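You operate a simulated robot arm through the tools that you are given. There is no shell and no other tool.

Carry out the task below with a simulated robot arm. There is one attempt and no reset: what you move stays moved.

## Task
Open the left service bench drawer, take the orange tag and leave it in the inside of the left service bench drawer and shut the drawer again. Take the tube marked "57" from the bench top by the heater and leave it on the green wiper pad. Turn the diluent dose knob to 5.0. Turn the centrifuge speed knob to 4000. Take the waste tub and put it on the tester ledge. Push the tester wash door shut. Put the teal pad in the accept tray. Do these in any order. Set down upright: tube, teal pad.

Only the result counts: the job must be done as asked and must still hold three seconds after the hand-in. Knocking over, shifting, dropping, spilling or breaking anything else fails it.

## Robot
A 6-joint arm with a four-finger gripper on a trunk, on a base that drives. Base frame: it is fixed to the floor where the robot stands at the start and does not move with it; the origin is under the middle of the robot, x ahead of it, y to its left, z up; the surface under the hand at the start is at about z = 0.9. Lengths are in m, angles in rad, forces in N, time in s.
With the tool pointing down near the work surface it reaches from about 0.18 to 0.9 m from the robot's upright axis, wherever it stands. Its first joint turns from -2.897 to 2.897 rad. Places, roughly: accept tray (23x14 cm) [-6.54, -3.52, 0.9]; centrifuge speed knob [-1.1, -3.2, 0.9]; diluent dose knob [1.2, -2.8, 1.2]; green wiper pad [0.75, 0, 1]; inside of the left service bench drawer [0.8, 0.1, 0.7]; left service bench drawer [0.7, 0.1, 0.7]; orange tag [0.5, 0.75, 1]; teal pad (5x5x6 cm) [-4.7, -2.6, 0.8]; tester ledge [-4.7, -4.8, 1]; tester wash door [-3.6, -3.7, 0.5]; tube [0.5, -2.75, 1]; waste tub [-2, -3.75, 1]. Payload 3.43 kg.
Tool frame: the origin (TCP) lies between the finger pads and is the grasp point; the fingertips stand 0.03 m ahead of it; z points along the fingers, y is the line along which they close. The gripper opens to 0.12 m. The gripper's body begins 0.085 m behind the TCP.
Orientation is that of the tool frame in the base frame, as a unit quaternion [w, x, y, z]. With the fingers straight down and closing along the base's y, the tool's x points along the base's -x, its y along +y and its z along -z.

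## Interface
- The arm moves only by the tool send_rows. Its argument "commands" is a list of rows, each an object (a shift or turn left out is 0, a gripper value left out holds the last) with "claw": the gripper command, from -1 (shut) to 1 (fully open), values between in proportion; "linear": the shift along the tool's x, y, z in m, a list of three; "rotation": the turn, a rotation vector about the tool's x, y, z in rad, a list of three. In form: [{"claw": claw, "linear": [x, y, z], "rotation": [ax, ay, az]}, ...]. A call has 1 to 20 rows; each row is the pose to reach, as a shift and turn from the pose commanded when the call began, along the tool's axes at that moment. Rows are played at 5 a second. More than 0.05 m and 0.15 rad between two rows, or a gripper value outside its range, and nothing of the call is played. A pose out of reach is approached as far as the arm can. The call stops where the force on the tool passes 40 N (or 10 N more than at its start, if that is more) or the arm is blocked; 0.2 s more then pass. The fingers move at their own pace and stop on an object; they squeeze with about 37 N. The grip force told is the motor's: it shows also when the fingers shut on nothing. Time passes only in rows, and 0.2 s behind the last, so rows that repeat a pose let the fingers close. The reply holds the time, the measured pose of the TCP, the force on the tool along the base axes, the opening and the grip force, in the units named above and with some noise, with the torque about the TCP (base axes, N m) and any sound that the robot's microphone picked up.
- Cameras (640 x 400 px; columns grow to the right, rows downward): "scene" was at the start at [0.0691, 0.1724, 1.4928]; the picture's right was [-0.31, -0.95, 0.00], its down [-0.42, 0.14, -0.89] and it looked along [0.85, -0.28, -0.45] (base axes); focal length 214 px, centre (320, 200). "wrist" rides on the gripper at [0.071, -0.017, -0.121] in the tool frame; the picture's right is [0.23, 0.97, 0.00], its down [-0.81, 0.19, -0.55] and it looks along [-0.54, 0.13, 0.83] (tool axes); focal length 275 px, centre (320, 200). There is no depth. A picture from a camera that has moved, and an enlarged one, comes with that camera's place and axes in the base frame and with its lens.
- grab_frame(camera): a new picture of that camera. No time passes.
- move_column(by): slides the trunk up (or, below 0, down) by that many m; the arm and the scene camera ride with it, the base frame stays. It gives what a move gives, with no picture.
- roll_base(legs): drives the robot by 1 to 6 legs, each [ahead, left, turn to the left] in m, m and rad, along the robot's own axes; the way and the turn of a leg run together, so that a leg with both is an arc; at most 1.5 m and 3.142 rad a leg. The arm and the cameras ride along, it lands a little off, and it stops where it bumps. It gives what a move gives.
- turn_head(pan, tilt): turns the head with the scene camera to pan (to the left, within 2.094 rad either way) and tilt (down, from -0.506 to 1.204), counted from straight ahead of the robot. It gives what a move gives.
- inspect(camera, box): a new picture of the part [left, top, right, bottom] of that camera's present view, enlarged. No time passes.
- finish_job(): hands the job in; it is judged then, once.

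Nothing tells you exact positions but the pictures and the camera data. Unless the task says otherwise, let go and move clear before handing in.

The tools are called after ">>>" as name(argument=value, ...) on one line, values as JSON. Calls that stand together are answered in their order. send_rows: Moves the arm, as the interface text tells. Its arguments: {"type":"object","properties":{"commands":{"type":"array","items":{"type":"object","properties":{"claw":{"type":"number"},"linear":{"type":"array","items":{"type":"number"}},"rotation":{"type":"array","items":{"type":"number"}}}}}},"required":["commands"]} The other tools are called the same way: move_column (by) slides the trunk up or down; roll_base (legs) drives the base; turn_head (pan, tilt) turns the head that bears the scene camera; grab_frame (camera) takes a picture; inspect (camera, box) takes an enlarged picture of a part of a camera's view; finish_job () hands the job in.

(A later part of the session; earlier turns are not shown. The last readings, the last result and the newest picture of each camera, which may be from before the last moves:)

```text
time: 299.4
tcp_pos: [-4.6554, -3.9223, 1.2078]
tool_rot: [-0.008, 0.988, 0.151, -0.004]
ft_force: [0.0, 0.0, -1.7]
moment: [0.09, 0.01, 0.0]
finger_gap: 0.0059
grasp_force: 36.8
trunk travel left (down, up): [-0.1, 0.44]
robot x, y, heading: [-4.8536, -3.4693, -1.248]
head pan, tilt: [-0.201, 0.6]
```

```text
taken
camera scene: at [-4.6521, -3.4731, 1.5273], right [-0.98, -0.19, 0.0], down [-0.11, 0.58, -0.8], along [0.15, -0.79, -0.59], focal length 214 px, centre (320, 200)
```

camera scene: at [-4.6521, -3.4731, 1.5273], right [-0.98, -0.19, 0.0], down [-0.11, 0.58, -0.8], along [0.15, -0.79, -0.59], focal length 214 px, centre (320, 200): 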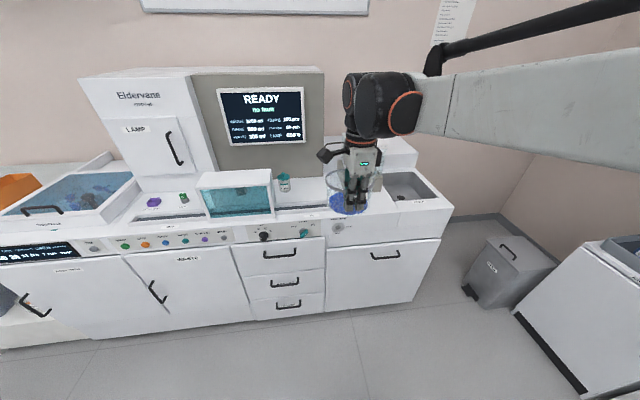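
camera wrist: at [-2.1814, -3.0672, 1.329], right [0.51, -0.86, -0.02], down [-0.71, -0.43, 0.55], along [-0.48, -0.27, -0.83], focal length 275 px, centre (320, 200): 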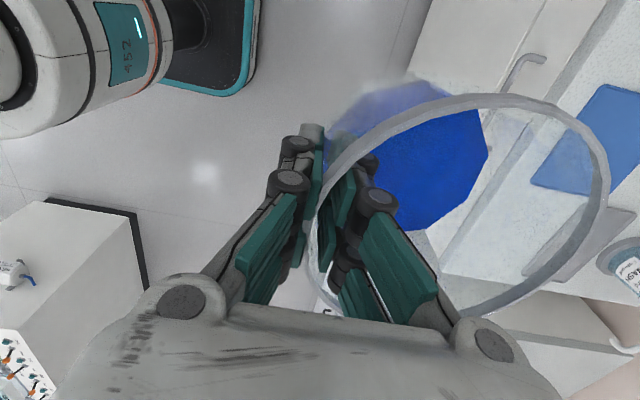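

The tester now reads READY – no faults. The ledge should be behind the gripper from this view; shifting right to see it clearly.

>>> roll_base(legs=[[0.0, -0.4, 0]])

>>> turn_head(pan=0.15, tilt=0.5)

>>> grab_frame(camera="scene")

>>> inspect(camera="scene", box=[160, 100, 420, 270])

```text
time: 301.9
tcp_pos: [-5.0377, -4.046, 1.2087]
tool_rot: [-0.007, 0.988, 0.155, -0.004]
ft_force: [-0.4, -0.1, -1.7]
moment: [0.12, 0.01, 0.01]
finger_gap: 0.006
grasp_force: 36.9
trunk travel left (down, up): [-0.1, 0.44]
robot x, y, heading: [-5.235, -3.5943, -1.251]
head pan, tilt: [-0.201, 0.6]
```

```text
time: 302.7
tcp_pos: [-5.0363, -4.0459, 1.2078]
tool_rot: [-0.008, 0.988, 0.155, -0.005]
ft_force: [0.6, 0.4, -2.0]
moment: [0.05, 0.07, -0.04]
finger_gap: 0.0062
grasp_force: 36.7
trunk travel left (down, up): [-0.1, 0.44]
robot x, y, heading: [-5.2389, -3.5947, -1.246]
head pan, tilt: [0.15, 0.499]
```

```text
taken
camera scene: at [-5.0112, -3.594, 1.5395], right [-0.89, -0.45, 0.0], down [-0.22, 0.43, -0.88], along [0.4, -0.78, -0.48], focal length 214 px, centre (320, 200)
```

scene: 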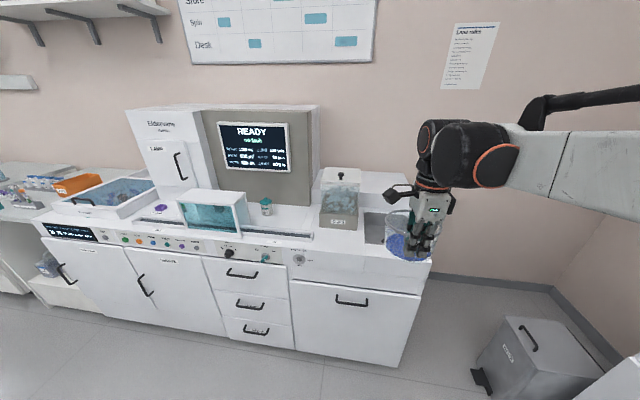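

```text
2.35 times, centred on (290, 185) of scene
camera zoom: at [-5.0112, -3.594, 1.5395], right [-0.89, -0.45, 0.0], down [-0.22, 0.43, -0.88], along [0.4, -0.78, -0.48], focal length 505 px, centre (391, 235)
```

zoom: 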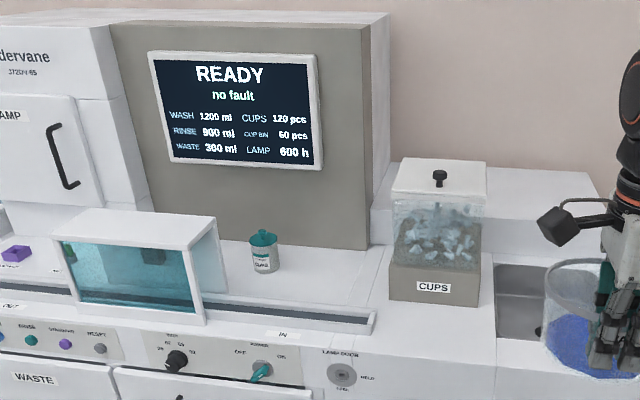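

>>> inspect(camera="scene", box=[300, 140, 440, 250])

>>> grab_frame(camera="wrist")

```text
3.64 times, centred on (370, 195) of scene
camera zoom: at [-5.0112, -3.594, 1.5395], right [-0.89, -0.45, 0.0], down [-0.22, 0.43, -0.88], along [0.4, -0.78, -0.48], focal length 780 px, centre (138, 218)
```

zoom: 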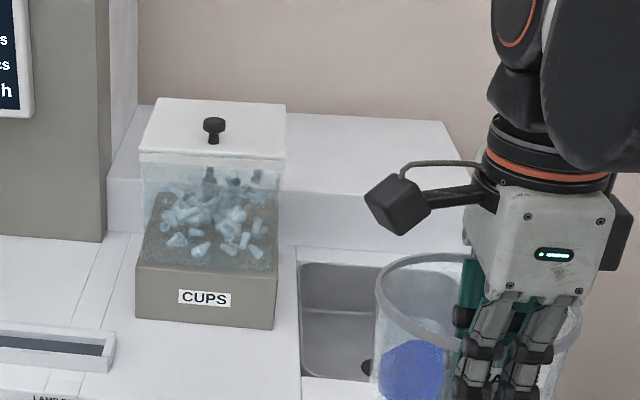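

```text
taken
camera wrist: at [-4.9732, -4.0099, 1.3288], right [0.52, -0.86, -0.02], down [-0.71, -0.44, 0.55], along [-0.48, -0.27, -0.83], focal length 275 px, centre (320, 200)
```

wrist: 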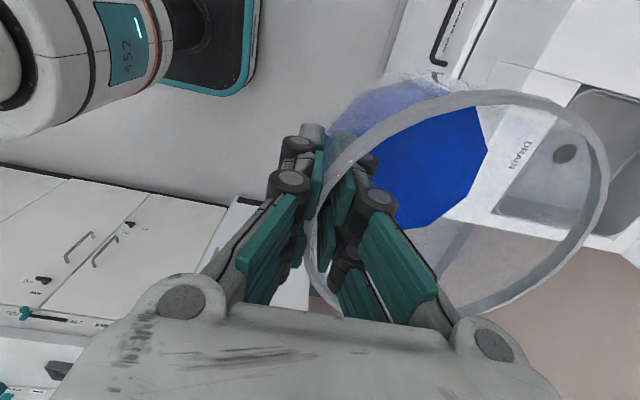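

I think the ledge is the raised white block at the back right, behind the CUPS box and sink. Raising the trunk for a higher second viewpoint.

>>> move_column(by=0.2)

>>> inspect(camera="scene", box=[280, 160, 460, 300])

>>> grab_frame(camera="scene")

```text
time: 304.9
tcp_pos: [-5.0388, -4.047, 1.4084]
tool_rot: [-0.008, 0.988, 0.155, -0.004]
ft_force: [-0.4, -0.5, -1.6]
moment: [0.09, 0.05, -0.01]
finger_gap: 0.0058
grasp_force: 36.8
trunk travel left (down, up): [-0.3, 0.24]
robot x, y, heading: [-5.2402, -3.5919, -1.251]
head pan, tilt: [0.15, 0.499]
```

```text
2.86 times, centred on (370, 230) of scene
camera zoom: at [-5.0111, -3.594, 1.7394], right [-0.89, -0.45, 0.0], down [-0.22, 0.43, -0.88], along [0.4, -0.78, -0.48], focal length 613 px, centre (177, 114)
```

zoom: 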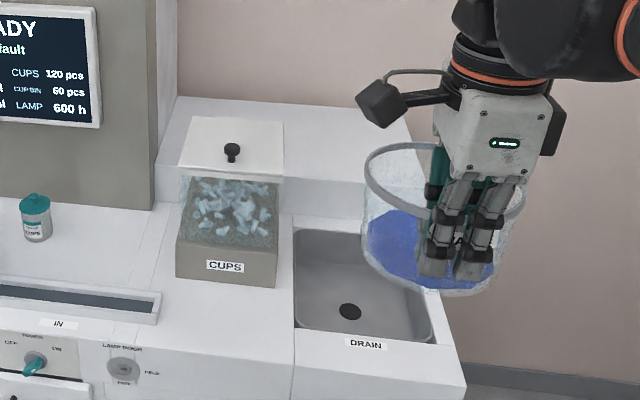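

```text
taken
camera scene: at [-5.0111, -3.594, 1.7394], right [-0.89, -0.45, 0.0], down [-0.22, 0.43, -0.88], along [0.4, -0.78, -0.48], focal length 214 px, centre (320, 200)
```

scene: 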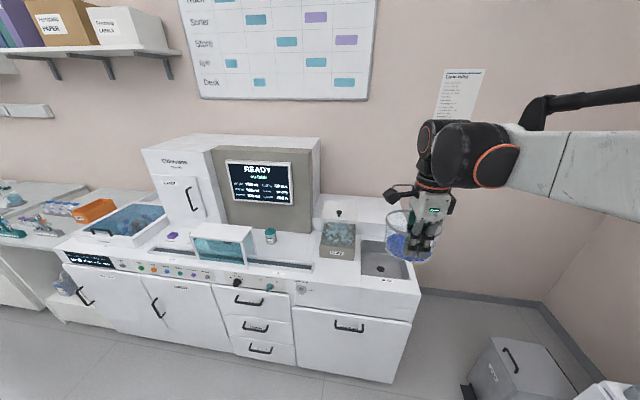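

The ledge top is at z ≈ 1.007, spanning u −5.65…−6.22, v −2.95…−3.29 (centre matches the hint). I'll set the tub on its clear right half. Driving forward to the tester first.

>>> roll_base(legs=[[0.38, 0, 0]])

>>> grab_frame(camera="scene")

>>> grab_frame(camera="wrist")

```text
time: 307.2
tcp_pos: [-4.918, -4.4011, 1.4077]
tool_rot: [-0.008, 0.988, 0.155, -0.004]
ft_force: [0.4, -0.1, -1.6]
moment: [0.15, 0.05, -0.02]
finger_gap: 0.0062
grasp_force: 37.4
trunk travel left (down, up): [-0.3, 0.24]
robot x, y, heading: [-5.1231, -3.9499, -1.248]
head pan, tilt: [0.15, 0.499]
```

```text
taken
camera scene: at [-4.8933, -3.9497, 1.7394], right [-0.89, -0.45, 0.0], down [-0.22, 0.43, -0.88], along [0.4, -0.78, -0.48], focal length 214 px, centre (320, 200)
```

scene: 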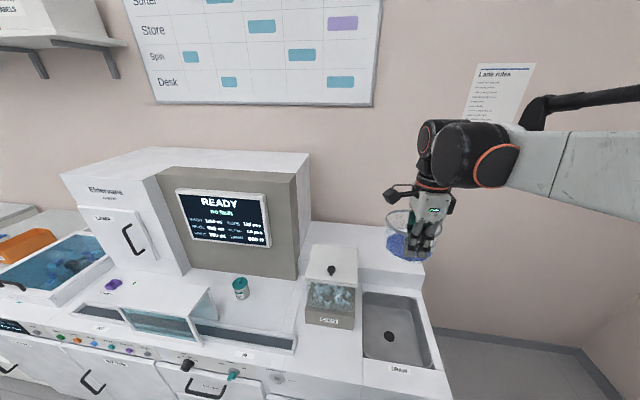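

```text
taken
camera wrist: at [-4.8552, -4.3656, 1.5285], right [0.52, -0.86, -0.02], down [-0.71, -0.44, 0.55], along [-0.48, -0.27, -0.83], focal length 275 px, centre (320, 200)
```

wrist: 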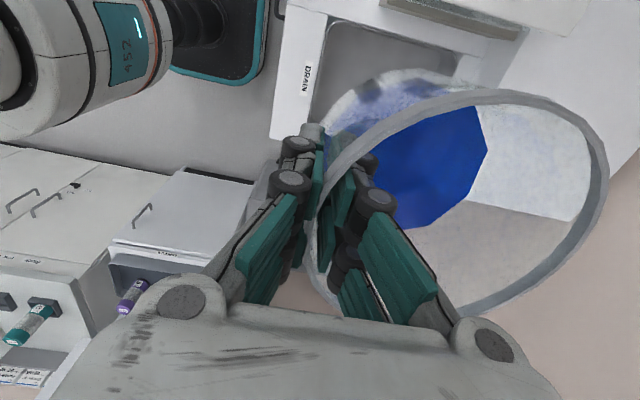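

Extending the arm forward over the ledge at a safe height.

>>> send_rows(commands=[{"linear": [0, 0.04, 0]}, {"linear": [0, 0.08, 0]}, {"linear": [0, 0.12, 0]}, {"linear": [0, 0.16, 0]}, {"linear": [0, 0.2, 0]}, {"linear": [0, 0.24, 0]}, {"linear": [0, 0.28, 0]}, {"linear": [0, 0.32, 0]}, {"linear": [0, 0.36, 0]}, {"linear": [0, 0.372, 0]}, {"linear": [0, 0.372, 0]}])

>>> grab_frame(camera="wrist")

>>> inspect(camera="scene", box=[290, 150, 450, 290])

```text
time: 309.6
tcp_pos: [-4.8078, -4.7487, 1.3975]
tool_rot: [-0.007, 0.988, 0.155, -0.003]
ft_force: [-0.2, -0.4, -1.8]
moment: [0.16, 0.08, -0.01]
finger_gap: 0.0061
grasp_force: 37.2
out of reach, approached as far as the arm can: row 10, 11
trunk travel left (down, up): [-0.3, 0.24]
robot x, y, heading: [-5.1243, -3.951, -1.246]
head pan, tilt: [0.15, 0.499]
```

```text
taken
camera wrist: at [-4.7433, -4.7121, 1.519], right [0.52, -0.86, -0.02], down [-0.71, -0.44, 0.55], along [-0.48, -0.27, -0.83], focal length 275 px, centre (320, 200)
```

wrist: 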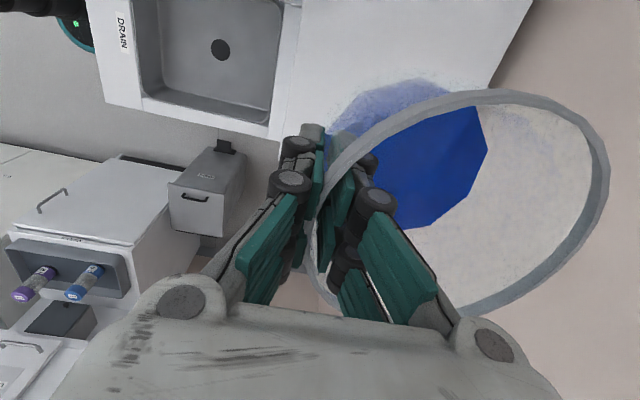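

```text
2.86 times, centred on (370, 220) of scene
camera zoom: at [-4.8928, -3.9507, 1.7393], right [-0.89, -0.45, 0.0], down [-0.22, 0.43, -0.88], along [0.4, -0.78, -0.48], focal length 613 px, centre (177, 143)
```

zoom: 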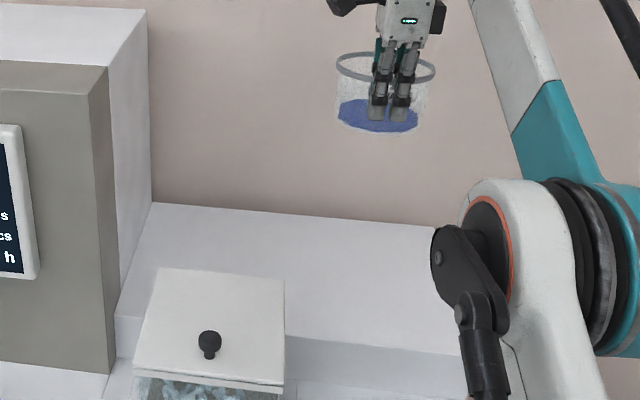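

The tub is over the ledge. Lowering it toward the surface.

>>> send_rows(commands=[{"linear": [0, 0, 0.04]}, {"linear": [0, 0, 0.08]}, {"linear": [0, 0, 0.12]}, {"linear": [0, 0, 0.16]}, {"linear": [0, 0, 0.2]}, {"linear": [0, 0, 0.24]}, {"linear": [0, 0, 0.28]}, {"linear": [0, 0, 0.3]}, {"linear": [0, 0, 0.3]}])

>>> grab_frame(camera="wrist")

>>> inspect(camera="scene", box=[290, 150, 450, 290])

```text
time: 311.6
tcp_pos: [-4.8134, -4.7429, 1.1006]
tool_rot: [-0.008, 0.988, 0.154, -0.005]
ft_force: [-0.7, 0.5, -1.1]
moment: [0.08, 0.06, 0.0]
finger_gap: 0.0061
grasp_force: 36.7
trunk travel left (down, up): [-0.3, 0.24]
robot x, y, heading: [-5.1167, -3.9493, -1.251]
head pan, tilt: [0.15, 0.499]
```

```text
taken
camera wrist: at [-4.7488, -4.7063, 1.2208], right [0.52, -0.86, -0.02], down [-0.71, -0.44, 0.55], along [-0.48, -0.27, -0.83], focal length 275 px, centre (320, 200)
```

wrist: 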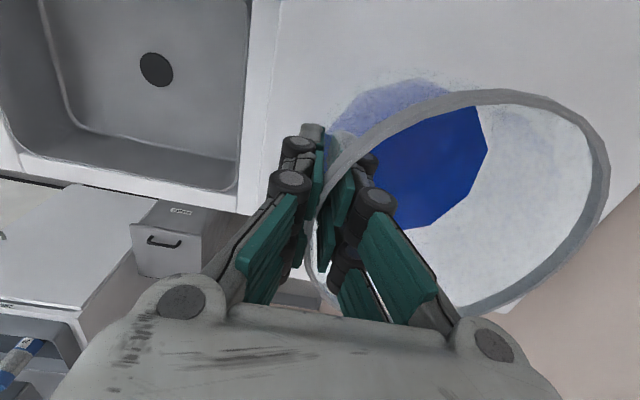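

```text
2.86 times, centred on (370, 220) of scene
camera zoom: at [-4.8936, -3.9488, 1.7395], right [-0.89, -0.45, 0.0], down [-0.22, 0.43, -0.88], along [0.4, -0.78, -0.48], focal length 613 px, centre (177, 143)
```

zoom: 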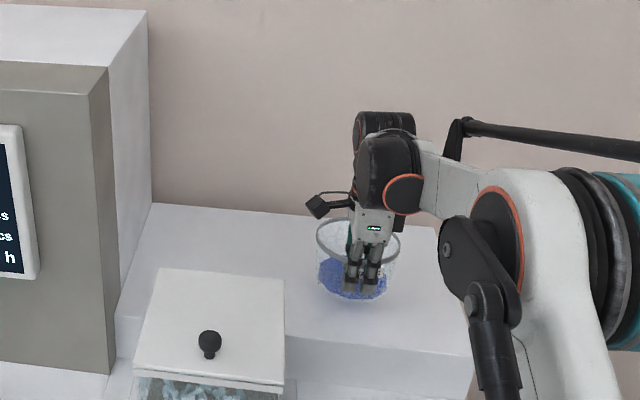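

Lowering the last few centimetres until contact.

>>> send_rows(commands=[{"linear": [0, 0, 0.01]}, {"linear": [0, 0, 0.02]}, {"linear": [0, 0, 0.028]}, {"linear": [0, 0, 0.028]}])

>>> send_rows(commands=[{"linear": [0, 0, 0.004]}, {"linear": [0, 0, 0.008]}, {"linear": [0, 0, 0.012]}, {"linear": [0, 0, 0.016]}, {"linear": [0, 0, 0.02]}])

>>> inspect(camera="scene", box=[340, 190, 440, 270])

```text
time: 312.6
tcp_pos: [-4.8131, -4.7436, 1.0705]
tool_rot: [-0.007, 0.988, 0.154, -0.004]
ft_force: [-0.8, 0.0, -1.9]
moment: [0.07, 0.04, -0.01]
finger_gap: 0.0062
grasp_force: 37.0
trunk travel left (down, up): [-0.3, 0.24]
robot x, y, heading: [-5.1197, -3.9476, -1.252]
head pan, tilt: [0.15, 0.499]
```

```text
time: 314.0
tcp_pos: [-4.8141, -4.7413, 1.0529]
tool_rot: [-0.006, 0.988, 0.155, -0.003]
ft_force: [-1.5, 3.0, 23.5]
moment: [-1.68, -1.22, 0.05]
finger_gap: 0.0063
grasp_force: 36.8
trunk travel left (down, up): [-0.3, 0.24]
robot x, y, heading: [-5.1189, -3.9494, -1.254]
head pan, tilt: [0.15, 0.499]
stopped in row 5: the force on the tool passed its limit at 41 N (the readings are from after the stop); the commanded pose is now the measured one
```

```text
5.00 times, centred on (390, 230) of scene
camera zoom: at [-4.8951, -3.9454, 1.7396], right [-0.89, -0.45, 0.0], down [-0.22, 0.43, -0.88], along [0.4, -0.78, -0.48], focal length 1072 px, centre (-30, 50)
```

zoom: 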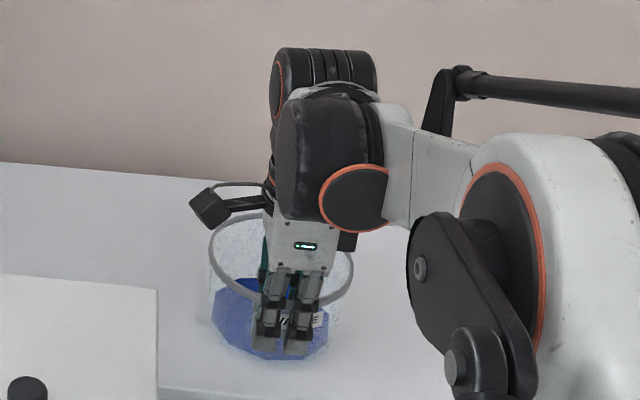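

Contact made. Easing up 3 mm and opening gently.

>>> send_rows(commands=[{"linear": [0, 0, -0.002]}, {"linear": [0, 0, -0.003]}, {"linear": [0, 0, -0.003], "claw": -0.8}, {"linear": [0, 0, -0.003], "claw": -0.5}, {"linear": [0, 0, -0.003], "claw": -0.2}, {"linear": [0, 0, -0.003], "claw": 0.0}, {"linear": [0, 0, -0.003], "claw": 0.0}])

>>> grab_frame(camera="wrist")

```text
time: 315.6
tcp_pos: [-4.8123, -4.7434, 1.0548]
tool_rot: [-0.007, 0.988, 0.155, -0.003]
ft_force: [0.3, 0.3, 0.8]
moment: [-0.02, 0.01, 0.02]
finger_gap: 0.0599
grasp_force: 0.2
trunk travel left (down, up): [-0.3, 0.24]
robot x, y, heading: [-5.1198, -3.9504, -1.246]
head pan, tilt: [0.15, 0.499]
```

```text
taken
camera wrist: at [-4.749, -4.7063, 1.1751], right [0.52, -0.86, -0.01], down [-0.71, -0.44, 0.55], along [-0.48, -0.28, -0.83], focal length 275 px, centre (320, 200)
```

wrist: 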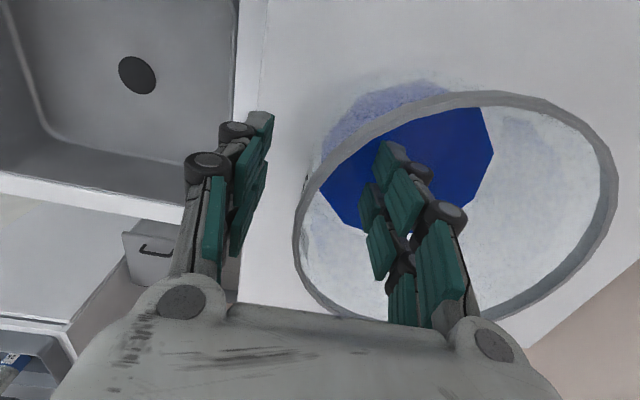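

Released. Rising straight up and checking the tub's position on the ledge.

>>> send_rows(commands=[{"linear": [0, 0, -0.03]}, {"linear": [0, 0, -0.07]}, {"linear": [0, 0, -0.11]}, {"linear": [0, 0, -0.15]}, {"linear": [0, 0, -0.19]}, {"linear": [0, -0.04, -0.21]}, {"linear": [0, -0.08, -0.22]}, {"linear": [0, -0.12, -0.22]}, {"linear": [0, -0.17, -0.22]}, {"linear": [0, -0.22, -0.22]}, {"linear": [0, -0.26, -0.22]}, {"linear": [0, -0.3, -0.22]}, {"linear": [0, -0.3, -0.22]}])

>>> grab_frame(camera="scene")

>>> inspect(camera="scene", box=[290, 170, 450, 310])

```text
time: 318.4
tcp_pos: [-4.9049, -4.4604, 1.2786]
tool_rot: [-0.006, 0.988, 0.155, -0.003]
ft_force: [-0.3, 0.0, -0.1]
moment: [0.0, 0.01, -0.01]
finger_gap: 0.0602
grasp_force: 0.0
trunk travel left (down, up): [-0.3, 0.24]
robot x, y, heading: [-5.1228, -3.9501, -1.258]
head pan, tilt: [0.15, 0.499]
```

```text
taken
camera scene: at [-4.8934, -3.9494, 1.7394], right [-0.89, -0.45, 0.0], down [-0.22, 0.43, -0.88], along [0.4, -0.78, -0.48], focal length 214 px, centre (320, 200)
```

scene: 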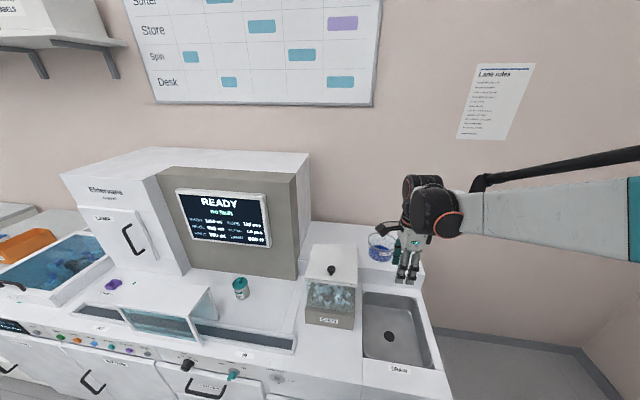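

```text
2.86 times, centred on (370, 240) of scene
camera zoom: at [-4.8934, -3.9494, 1.7394], right [-0.89, -0.45, 0.0], down [-0.22, 0.43, -0.88], along [0.4, -0.78, -0.48], focal length 613 px, centre (177, 86)
```

zoom: 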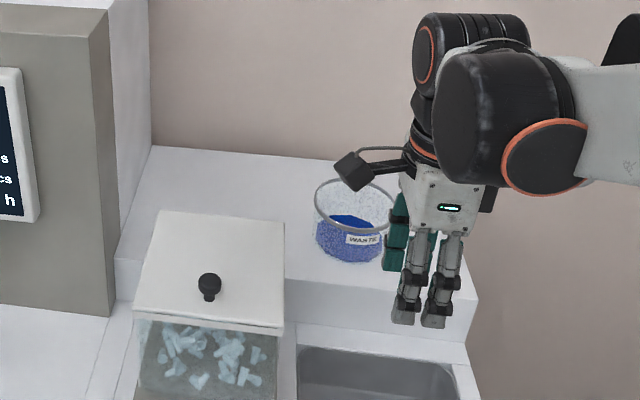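

The tub rests fully on the tester ledge. Now the teal pad: backing into the aisle and turning to face the other side.

>>> roll_base(legs=[[-0.4, 0, 0]])

>>> send_rows(commands=[{"linear": [0, -0.03, 0], "rotation": [0, 0, -0.143]}, {"linear": [0, -0.06, 0], "rotation": [0, 0, -0.286]}, {"linear": [0, -0.09, 0], "rotation": [0, 0, -0.428]}, {"linear": [0, -0.1, 0], "rotation": [0, 0, -0.571]}, {"linear": [0, -0.1, 0], "rotation": [0, 0, -0.714]}, {"linear": [0, -0.1, 0], "rotation": [0, 0, -0.857]}, {"linear": [0, -0.1, 0], "rotation": [0, 0, -1.0]}, {"linear": [0, -0.1, 0], "rotation": [0, 0, -1.142]}, {"linear": [0, -0.1, 0], "rotation": [0, 0, -1.285]}, {"linear": [0, -0.1, 0], "rotation": [0, 0, -1.428]}, {"linear": [0, -0.1, 0], "rotation": [0, 0, -1.571]}, {"linear": [0, -0.1, 0], "rotation": [0, 0, -1.571]}])

>>> roll_base(legs=[[0, 0, -1.57]])

>>> grab_frame(camera="scene")

```text
time: 320.9
tcp_pos: [-5.032, -4.0876, 1.2787]
tool_rot: [-0.007, 0.988, 0.151, -0.004]
ft_force: [-0.1, 0.9, -0.1]
moment: [-0.06, 0.0, 0.02]
finger_gap: 0.0601
grasp_force: 0.1
trunk travel left (down, up): [-0.3, 0.24]
robot x, y, heading: [-5.2433, -3.5759, -1.262]
head pan, tilt: [0.15, 0.499]
```

```text
time: 323.5
tcp_pos: [-5.0613, -3.9934, 1.2797]
tool_rot: [-0.007, 0.592, 0.806, 0.003]
ft_force: [0.1, 0.7, 0.2]
moment: [-0.01, 0.03, -0.03]
finger_gap: 0.0602
grasp_force: 0.0
trunk travel left (down, up): [-0.3, 0.24]
robot x, y, heading: [-5.2458, -3.5754, -1.258]
head pan, tilt: [0.15, 0.499]
```

```text
time: 327.7
tcp_pos: [-5.6581, -3.7599, 1.2802]
tool_rot: [-0.004, 0.988, 0.154, 0.006]
ft_force: [0.8, 0.0, 0.1]
moment: [0.01, 0.04, 0.03]
finger_gap: 0.06
grasp_force: 0.0
trunk travel left (down, up): [-0.3, 0.24]
robot x, y, heading: [-5.2416, -3.5752, -2.822]
head pan, tilt: [0.15, 0.499]
```

```text
taken
camera scene: at [-5.2401, -3.8005, 1.7395], right [-0.45, 0.89, 0.0], down [0.43, 0.22, -0.88], along [-0.78, -0.4, -0.48], focal length 214 px, centre (320, 200)
```

scene: 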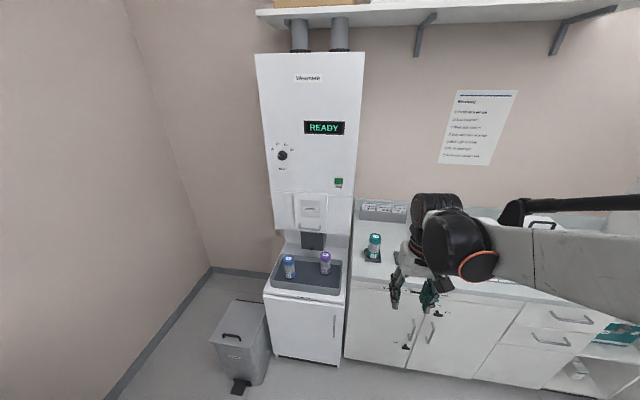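

>>> roll_base(legs=[[0, 0, -1.57]])

>>> grab_frame(camera="scene")

```text
time: 331.9
tcp_pos: [-5.4275, -3.1614, 1.2799]
tool_rot: [0.002, 0.809, -0.588, 0.007]
ft_force: [0.8, -0.1, -0.1]
moment: [0.0, -0.03, 0.02]
finger_gap: 0.0602
grasp_force: 0.0
trunk travel left (down, up): [-0.3, 0.24]
robot x, y, heading: [-5.2445, -3.5769, 1.895]
head pan, tilt: [0.15, 0.499]
```

```text
taken
camera scene: at [-5.4655, -3.5767, 1.7395], right [0.89, 0.46, 0.0], down [0.22, -0.43, -0.88], along [-0.4, 0.78, -0.48], focal length 214 px, centre (320, 200)
```

scene: 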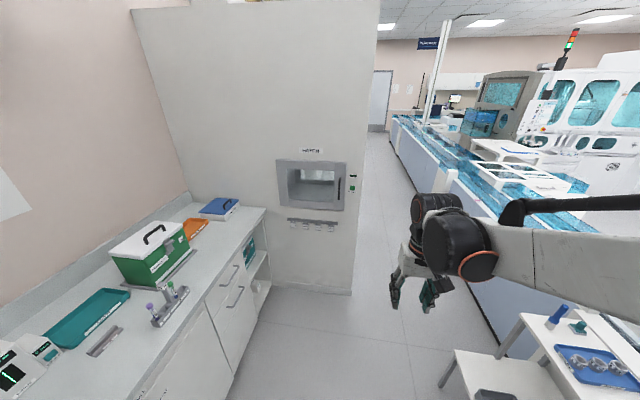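

>>> inspect(camera="scene", box=[430, 270, 640, 400])

>>> inspect(camera="scene", box=[0, 180, 300, 400])

```text
3.05 times, centred on (535, 335) of scene
camera zoom: at [-5.4655, -3.5767, 1.7395], right [0.89, 0.46, 0.0], down [0.22, -0.43, -0.88], along [-0.4, 0.78, -0.48], focal length 654 px, centre (-335, -211)
```

zoom: 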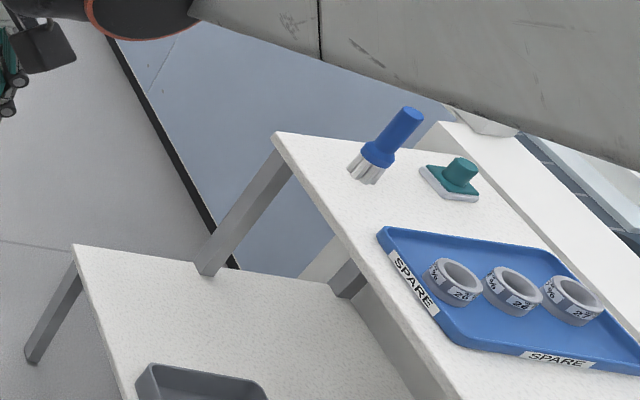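

```text
1.82 times, centred on (150, 290) of scene
camera zoom: at [-5.4655, -3.5767, 1.7395], right [0.89, 0.46, 0.0], down [0.22, -0.43, -0.88], along [-0.4, 0.78, -0.48], focal length 390 px, centre (629, 36)
```

zoom: 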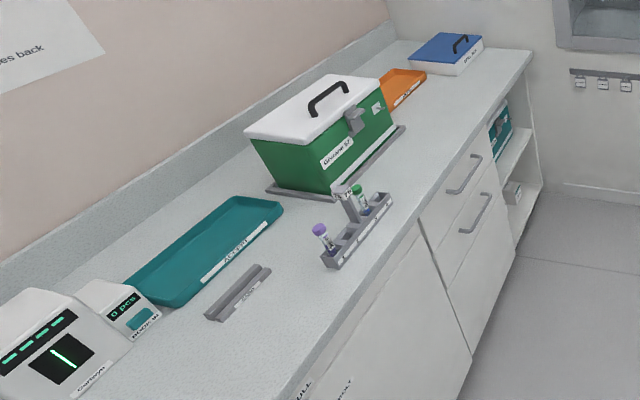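

The teal pad (teal knob on a square base) sits at the back-left of the white cart's top, next to a blue bottle; the teal ACCEPT tray is on the end-wall bench. Moving in front of the cart.

>>> roll_base(legs=[[0, -0.79, -0.01]])

>>> turn_head(pan=0.0, tilt=0.7)

>>> grab_frame(camera="scene")

>>> grab_frame(camera="wrist")

```text
time: 336.1
tcp_pos: [-4.6971, -2.9088, 1.2795]
tool_rot: [0.002, 0.816, -0.578, 0.007]
ft_force: [-1.0, 0.8, -0.1]
moment: [-0.04, 0.02, 0.02]
finger_gap: 0.06
grasp_force: 0.1
trunk travel left (down, up): [-0.3, 0.24]
robot x, y, heading: [-4.5004, -3.3174, 1.922]
head pan, tilt: [0.15, 0.499]
```

```text
time: 336.9
tcp_pos: [-4.6968, -2.9091, 1.2797]
tool_rot: [0.001, 0.816, -0.578, 0.007]
ft_force: [-0.6, 0.8, 1.1]
moment: [-0.01, -0.01, 0.0]
finger_gap: 0.0597
grasp_force: 0.1
trunk travel left (down, up): [-0.3, 0.24]
robot x, y, heading: [-4.5049, -3.3186, 1.917]
head pan, tilt: [0.0, 0.7]
```

```text
taken
camera scene: at [-4.7099, -3.3245, 1.7218], right [0.94, 0.34, 0.0], down [0.22, -0.61, -0.77], along [-0.26, 0.72, -0.64], focal length 214 px, centre (320, 200)
```

scene: 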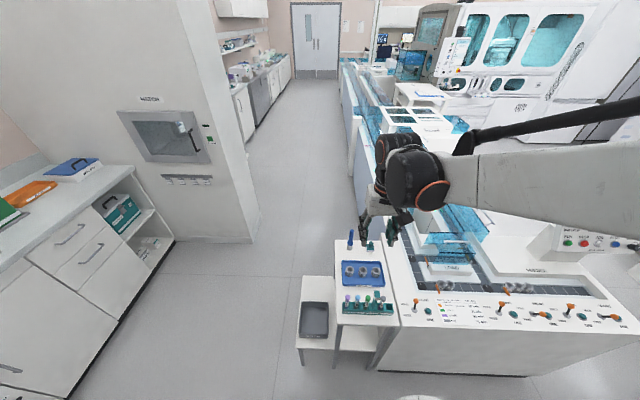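

```text
taken
camera wrist: at [-4.6587, -2.9689, 1.402], right [-0.84, -0.54, 0.0], down [-0.46, 0.71, 0.54], along [-0.29, 0.46, -0.84], focal length 275 px, centre (320, 200)
```

wrist: 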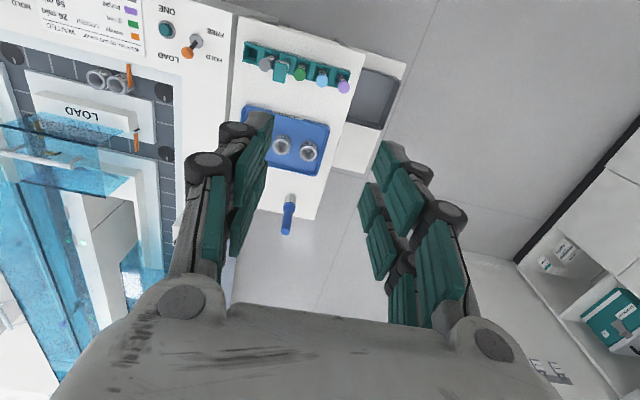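

>>> inspect(camera="scene", box=[320, 210, 420, 330])

>>> inspect(camera="wrist", box=[200, 20, 420, 260])

```text
3.33 times, centred on (370, 270) of scene
camera zoom: at [-4.7099, -3.3245, 1.7218], right [0.94, 0.34, 0.0], down [0.22, -0.61, -0.77], along [-0.26, 0.72, -0.64], focal length 715 px, centre (153, -33)
```

zoom: 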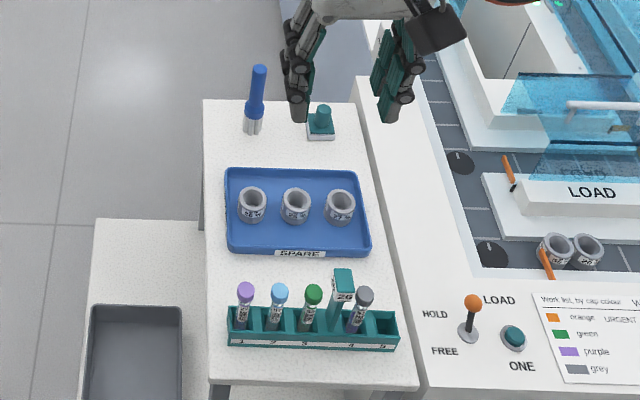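

```text
1.67 times, centred on (310, 140) of wrist
camera zoom: at [-4.6587, -2.9689, 1.402], right [-0.84, -0.54, 0.0], down [-0.46, 0.71, 0.54], along [-0.29, 0.46, -0.84], focal length 459 px, centre (337, 300)
```

zoom: 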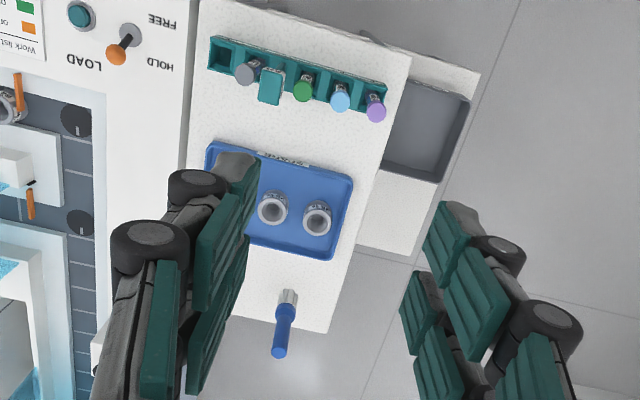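

Pad base is at about [-4.696, -2.556, 0.77]. Lowering the trunk and moving the open gripper above it for a closer look.

>>> move_column(by=-0.2)

>>> send_rows(commands=[{"linear": [-0.04, -0.0142, 0], "claw": 0.0}, {"linear": [-0.08, -0.0284, 0]}, {"linear": [-0.12, -0.0425, 0]}, {"linear": [-0.16, -0.0567, 0]}, {"linear": [-0.2, -0.0709, 0]}, {"linear": [-0.24, -0.0851, 0]}, {"linear": [-0.28, -0.0993, 0]}, {"linear": [-0.3, -0.11, 0]}, {"linear": [-0.3, -0.11, 0.03]}, {"linear": [-0.3, -0.11, 0.06]}, {"linear": [-0.3, -0.11, 0.06]}])

>>> grab_frame(camera="wrist")

>>> grab_frame(camera="scene")

```text
time: 339.0
tcp_pos: [-4.6959, -2.9092, 1.0805]
tool_rot: [0.002, 0.816, -0.578, 0.007]
ft_force: [0.1, 1.0, -0.4]
moment: [-0.02, -0.01, 0.0]
finger_gap: 0.0601
grasp_force: 0.1
trunk travel left (down, up): [-0.1, 0.44]
robot x, y, heading: [-4.5009, -3.3183, 1.92]
head pan, tilt: [0.0, 0.7]
```

```text
time: 341.4
tcp_pos: [-4.6912, -2.591, 1.0139]
tool_rot: [0.001, 0.816, -0.578, 0.008]
ft_force: [0.7, -0.4, 0.6]
moment: [0.0, -0.01, 0.0]
finger_gap: 0.06
grasp_force: 0.1
trunk travel left (down, up): [-0.1, 0.44]
robot x, y, heading: [-4.5021, -3.3228, 1.917]
head pan, tilt: [0.0, 0.7]
```

```text
taken
camera wrist: at [-4.6528, -2.6515, 1.1368], right [-0.84, -0.54, 0.0], down [-0.46, 0.71, 0.54], along [-0.29, 0.46, -0.84], focal length 275 px, centre (320, 200)
```

wrist: 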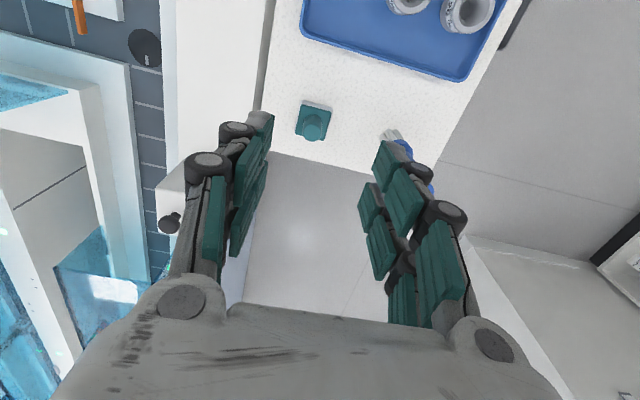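

```text
taken
camera scene: at [-4.7101, -3.324, 1.5218], right [0.94, 0.34, 0.0], down [0.22, -0.61, -0.76], along [-0.26, 0.72, -0.64], focal length 214 px, centre (320, 200)
```

scene: 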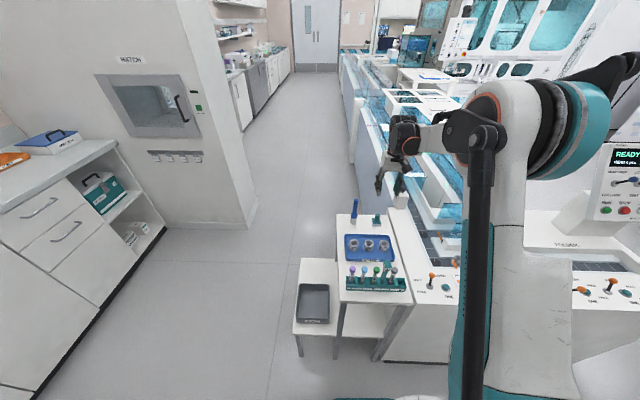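

>>> inspect(camera="wrist", box=[270, 80, 430, 180])

>>> inspect(camera="scene", box=[330, 180, 430, 300])

```text
4.00 times, centred on (350, 130) of wrist
camera zoom: at [-4.6528, -2.6515, 1.1368], right [-0.84, -0.54, 0.0], down [-0.46, 0.71, 0.54], along [-0.29, 0.46, -0.84], focal length 1101 px, centre (200, 480)
```

zoom: 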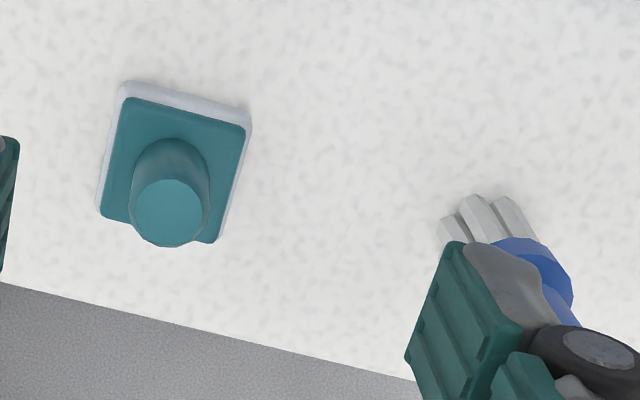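

```text
3.33 times, centred on (380, 240) of scene
camera zoom: at [-4.7101, -3.324, 1.5218], right [0.94, 0.34, 0.0], down [0.22, -0.61, -0.76], along [-0.26, 0.72, -0.64], focal length 715 px, centre (120, 67)
```

zoom: 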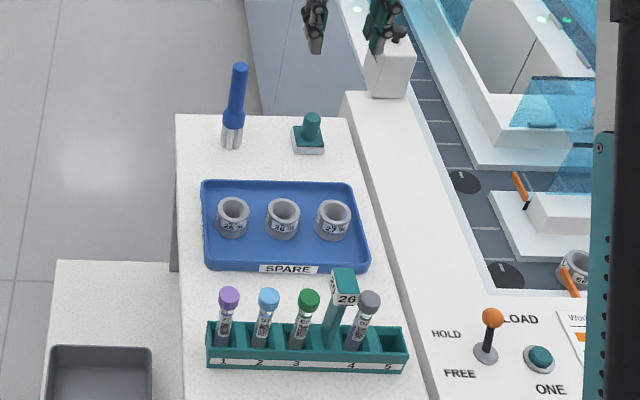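

The pad's handle top is at [-4.702, -2.554, 0.825] and its base plate at about z = 0.788. I'll centre over the handle and descend in two steps.

>>> send_rows(commands=[{"linear": [-0.0385, -0.0021, 0.0], "claw": 0.0}, {"linear": [-0.0385, -0.0021, 0.04]}, {"linear": [-0.0385, -0.0021, 0.08]}, {"linear": [-0.0385, -0.0021, 0.115]}, {"linear": [-0.0385, -0.0021, 0.115]}])

>>> grab_frame(camera="wrist")

>>> inspect(camera="scene", box=[330, 160, 450, 260])

```text
time: 342.6
tcp_pos: [-4.7033, -2.5542, 0.9033]
tool_rot: [0.002, 0.816, -0.578, 0.007]
ft_force: [-0.1, 1.5, 0.0]
moment: [-0.01, 0.0, -0.03]
finger_gap: 0.06
grasp_force: 0.1
trunk travel left (down, up): [-0.1, 0.44]
robot x, y, heading: [-4.5043, -3.3197, 1.92]
head pan, tilt: [0.0, 0.7]
```

```text
taken
camera wrist: at [-4.6641, -2.6146, 1.0243], right [-0.84, -0.54, 0.0], down [-0.46, 0.71, 0.54], along [-0.29, 0.45, -0.84], focal length 275 px, centre (320, 200)
```

wrist: 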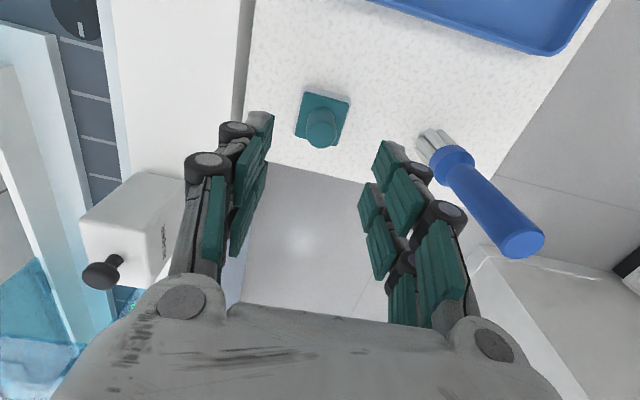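

```text
4.00 times, centred on (390, 210) of scene
camera zoom: at [-4.7102, -3.3239, 1.5218], right [0.94, 0.34, 0.0], down [0.22, -0.61, -0.76], along [-0.26, 0.72, -0.64], focal length 858 px, centre (40, 160)
```

zoom: 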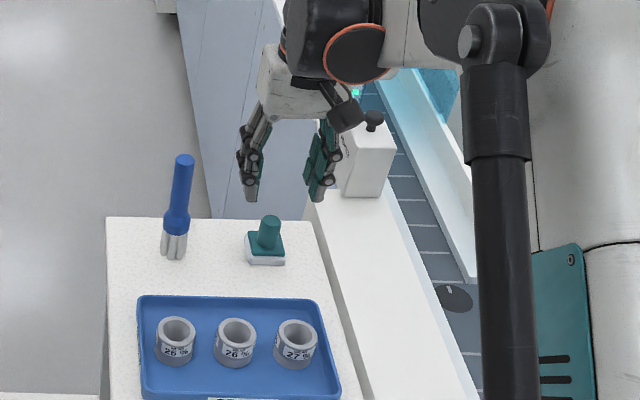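

Aligned. Descending to straddle the handle.

>>> send_rows(commands=[{"linear": [0.002, 0, 0.025]}, {"linear": [0.003, 0, 0.05]}, {"linear": [0.003, 0, 0.07]}, {"linear": [0.003, 0, 0.079]}, {"linear": [0.003, 0, 0.079]}])

>>> grab_frame(camera="wrist")

>>> inspect(camera="scene", box=[330, 160, 450, 260])

```text
time: 343.8
tcp_pos: [-4.7008, -2.5569, 0.8206]
tool_rot: [0.002, 0.816, -0.578, 0.007]
ft_force: [-0.9, 0.5, -1.0]
moment: [0.02, 0.01, -0.02]
finger_gap: 0.0599
grasp_force: 0.0
trunk travel left (down, up): [-0.1, 0.44]
robot x, y, heading: [-4.5044, -3.3172, 1.919]
head pan, tilt: [0.0, 0.7]
```

```text
taken
camera wrist: at [-4.6616, -2.6165, 0.9432], right [-0.84, -0.54, 0.0], down [-0.46, 0.71, 0.54], along [-0.29, 0.46, -0.84], focal length 275 px, centre (320, 200)
```

wrist: 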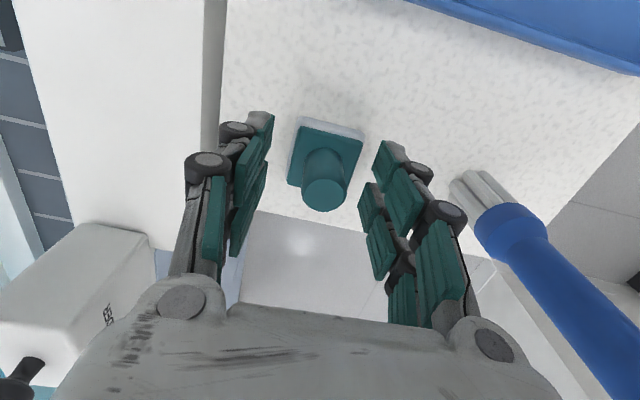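

```text
4.00 times, centred on (390, 210) of scene
camera zoom: at [-4.71, -3.3242, 1.5218], right [0.94, 0.34, 0.0], down [0.22, -0.61, -0.76], along [-0.26, 0.72, -0.64], focal length 858 px, centre (40, 160)
```

zoom: 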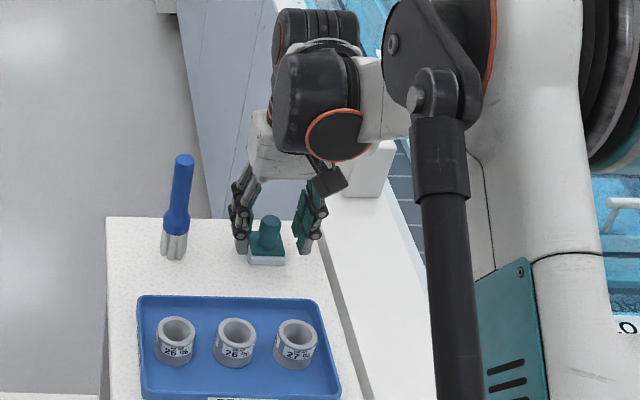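

The handle is between the fingers. Rising 5 mm so the tips clear the base plate, then closing on the handle.

>>> send_rows(commands=[{"linear": [0, 0, -0.005]}, {"linear": [0, 0, -0.005]}, {"linear": [0, 0, -0.005], "claw": -0.4}, {"linear": [0, 0, -0.005], "claw": -0.8}, {"linear": [0, 0, -0.005], "claw": -1}, {"linear": [0, 0, -0.005], "claw": -1}])

>>> grab_frame(camera="wrist")

```text
time: 345.2
tcp_pos: [-4.6998, -2.5567, 0.828]
tool_rot: [0.003, 0.816, -0.578, 0.007]
ft_force: [0.0, -0.4, 0.2]
moment: [0.01, 0.02, 0.01]
finger_gap: 0.0218
grasp_force: 36.8
trunk travel left (down, up): [-0.1, 0.44]
robot x, y, heading: [-4.499, -3.318, 1.922]
head pan, tilt: [0.0, 0.7]
```

```text
taken
camera wrist: at [-4.6618, -2.6173, 0.9494], right [-0.84, -0.54, 0.0], down [-0.46, 0.71, 0.54], along [-0.29, 0.46, -0.84], focal length 275 px, centre (320, 200)
```

wrist: 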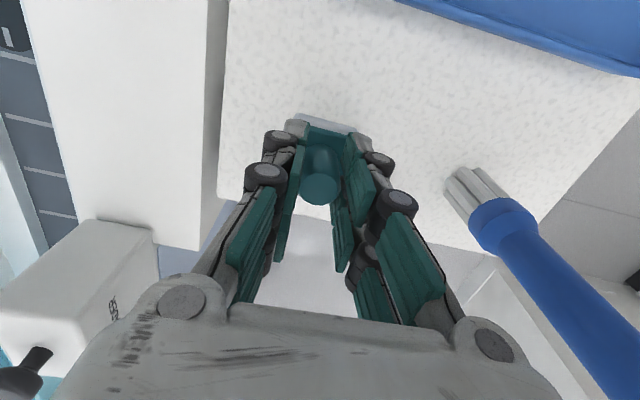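

Handle gripped (2.2 cm). Lifting straight up.

>>> send_rows(commands=[{"linear": [0, 0, -0.02]}, {"linear": [0, 0, -0.05]}, {"linear": [0, 0, -0.09]}, {"linear": [0, 0, -0.13]}, {"linear": [0, 0, -0.17]}, {"linear": [0, 0, -0.21]}, {"linear": [0, 0, -0.25]}, {"linear": [0, 0, -0.25]}])

>>> grab_frame(camera="wrist")

>>> grab_frame(camera="scene")

```text
time: 347.0
tcp_pos: [-4.6994, -2.5569, 1.0779]
tool_rot: [0.002, 0.816, -0.578, 0.007]
ft_force: [0.3, 0.5, -0.3]
moment: [0.02, 0.0, -0.03]
finger_gap: 0.0218
grasp_force: 37.1
trunk travel left (down, up): [-0.1, 0.44]
robot x, y, heading: [-4.5022, -3.319, 1.919]
head pan, tilt: [0.0, 0.7]
```

```text
taken
camera wrist: at [-4.6603, -2.6169, 1.2005], right [-0.84, -0.54, 0.0], down [-0.46, 0.71, 0.54], along [-0.29, 0.46, -0.84], focal length 275 px, centre (320, 200)
```

wrist: 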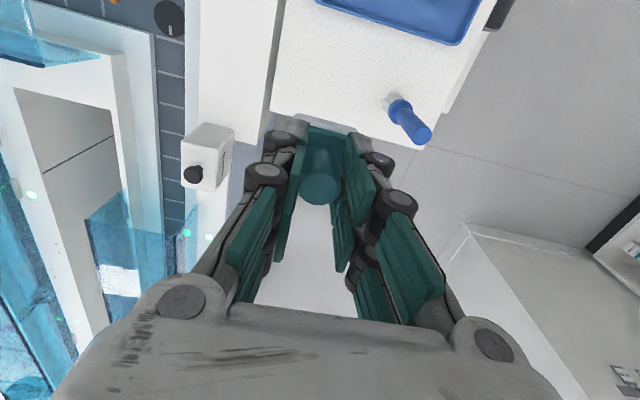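

```text
taken
camera scene: at [-4.7099, -3.3247, 1.5217], right [0.94, 0.34, 0.0], down [0.22, -0.61, -0.76], along [-0.26, 0.72, -0.64], focal length 214 px, centre (320, 200)
```

scene: 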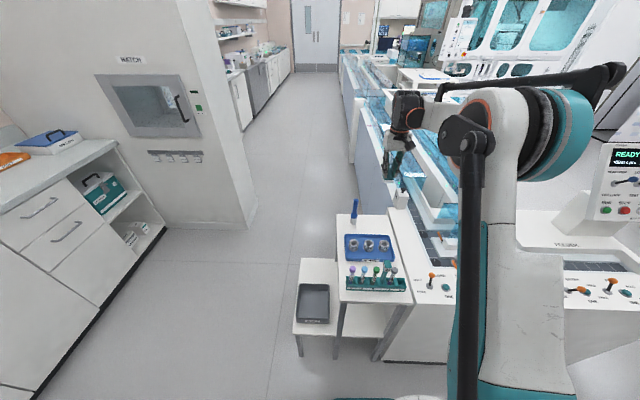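

The pad is lifted cleanly and everything else is untouched. Tucking the arm and driving to the end-wall bench with the accept tray.

>>> send_rows(commands=[{"linear": [0.04, 0, -0.02]}, {"linear": [0.08, 0, -0.04]}, {"linear": [0.12, 0, -0.06]}, {"linear": [0.16, 0, -0.08]}, {"linear": [0.2, 0, -0.1]}, {"linear": [0.24, 0, -0.1]}, {"linear": [0.28, 0, -0.1]}, {"linear": [0.31, 0, -0.1]}, {"linear": [0.31, 0, -0.1]}])

>>> roll_base(legs=[[-0.05, 0.9, 0]])

>>> roll_base(legs=[[0, 0, 1.54]])

>>> grab_frame(camera="scene")

```text
time: 349.0
tcp_pos: [-4.6021, -2.8479, 1.1814]
tool_rot: [0.002, 0.816, -0.578, 0.008]
ft_force: [-0.2, -0.3, 0.1]
moment: [0.03, 0.02, -0.01]
finger_gap: 0.0216
grasp_force: 36.8
trunk travel left (down, up): [-0.1, 0.44]
robot x, y, heading: [-4.5014, -3.3182, 1.917]
head pan, tilt: [0.0, 0.7]
```

```text
time: 353.8
tcp_pos: [-5.4469, -3.2077, 1.1802]
tool_rot: [0.001, 0.816, -0.578, 0.008]
ft_force: [0.4, 0.6, -0.3]
moment: [-0.02, -0.03, 0.02]
finger_gap: 0.0215
grasp_force: 37.1
trunk travel left (down, up): [-0.1, 0.44]
robot x, y, heading: [-5.346, -3.6793, 1.917]
head pan, tilt: [0.0, 0.7]
```

```text
time: 358.0
tcp_pos: [-5.8199, -3.7694, 1.1804]
tool_rot: [-0.004, 0.987, 0.159, 0.007]
ft_force: [0.3, -0.3, -0.2]
moment: [0.0, 0.02, 0.0]
finger_gap: 0.0217
grasp_force: 36.3
trunk travel left (down, up): [-0.1, 0.44]
robot x, y, heading: [-5.3494, -3.6771, -2.81]
head pan, tilt: [0.0, 0.7]
```

```text
taken
camera scene: at [-5.3416, -3.8876, 1.5218], right [-0.32, 0.95, 0.0], down [0.61, 0.21, -0.76], along [-0.72, -0.25, -0.64], focal length 214 px, centre (320, 200)
```

scene: 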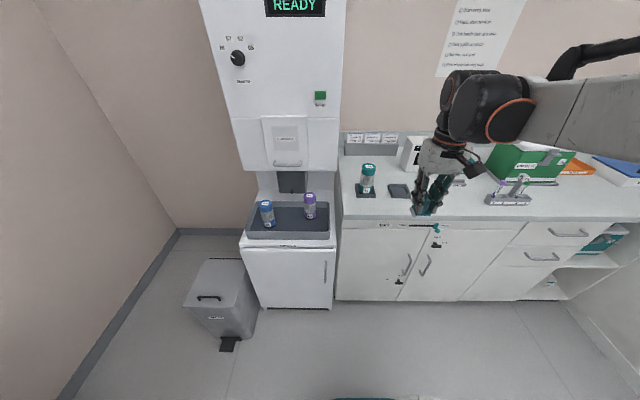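

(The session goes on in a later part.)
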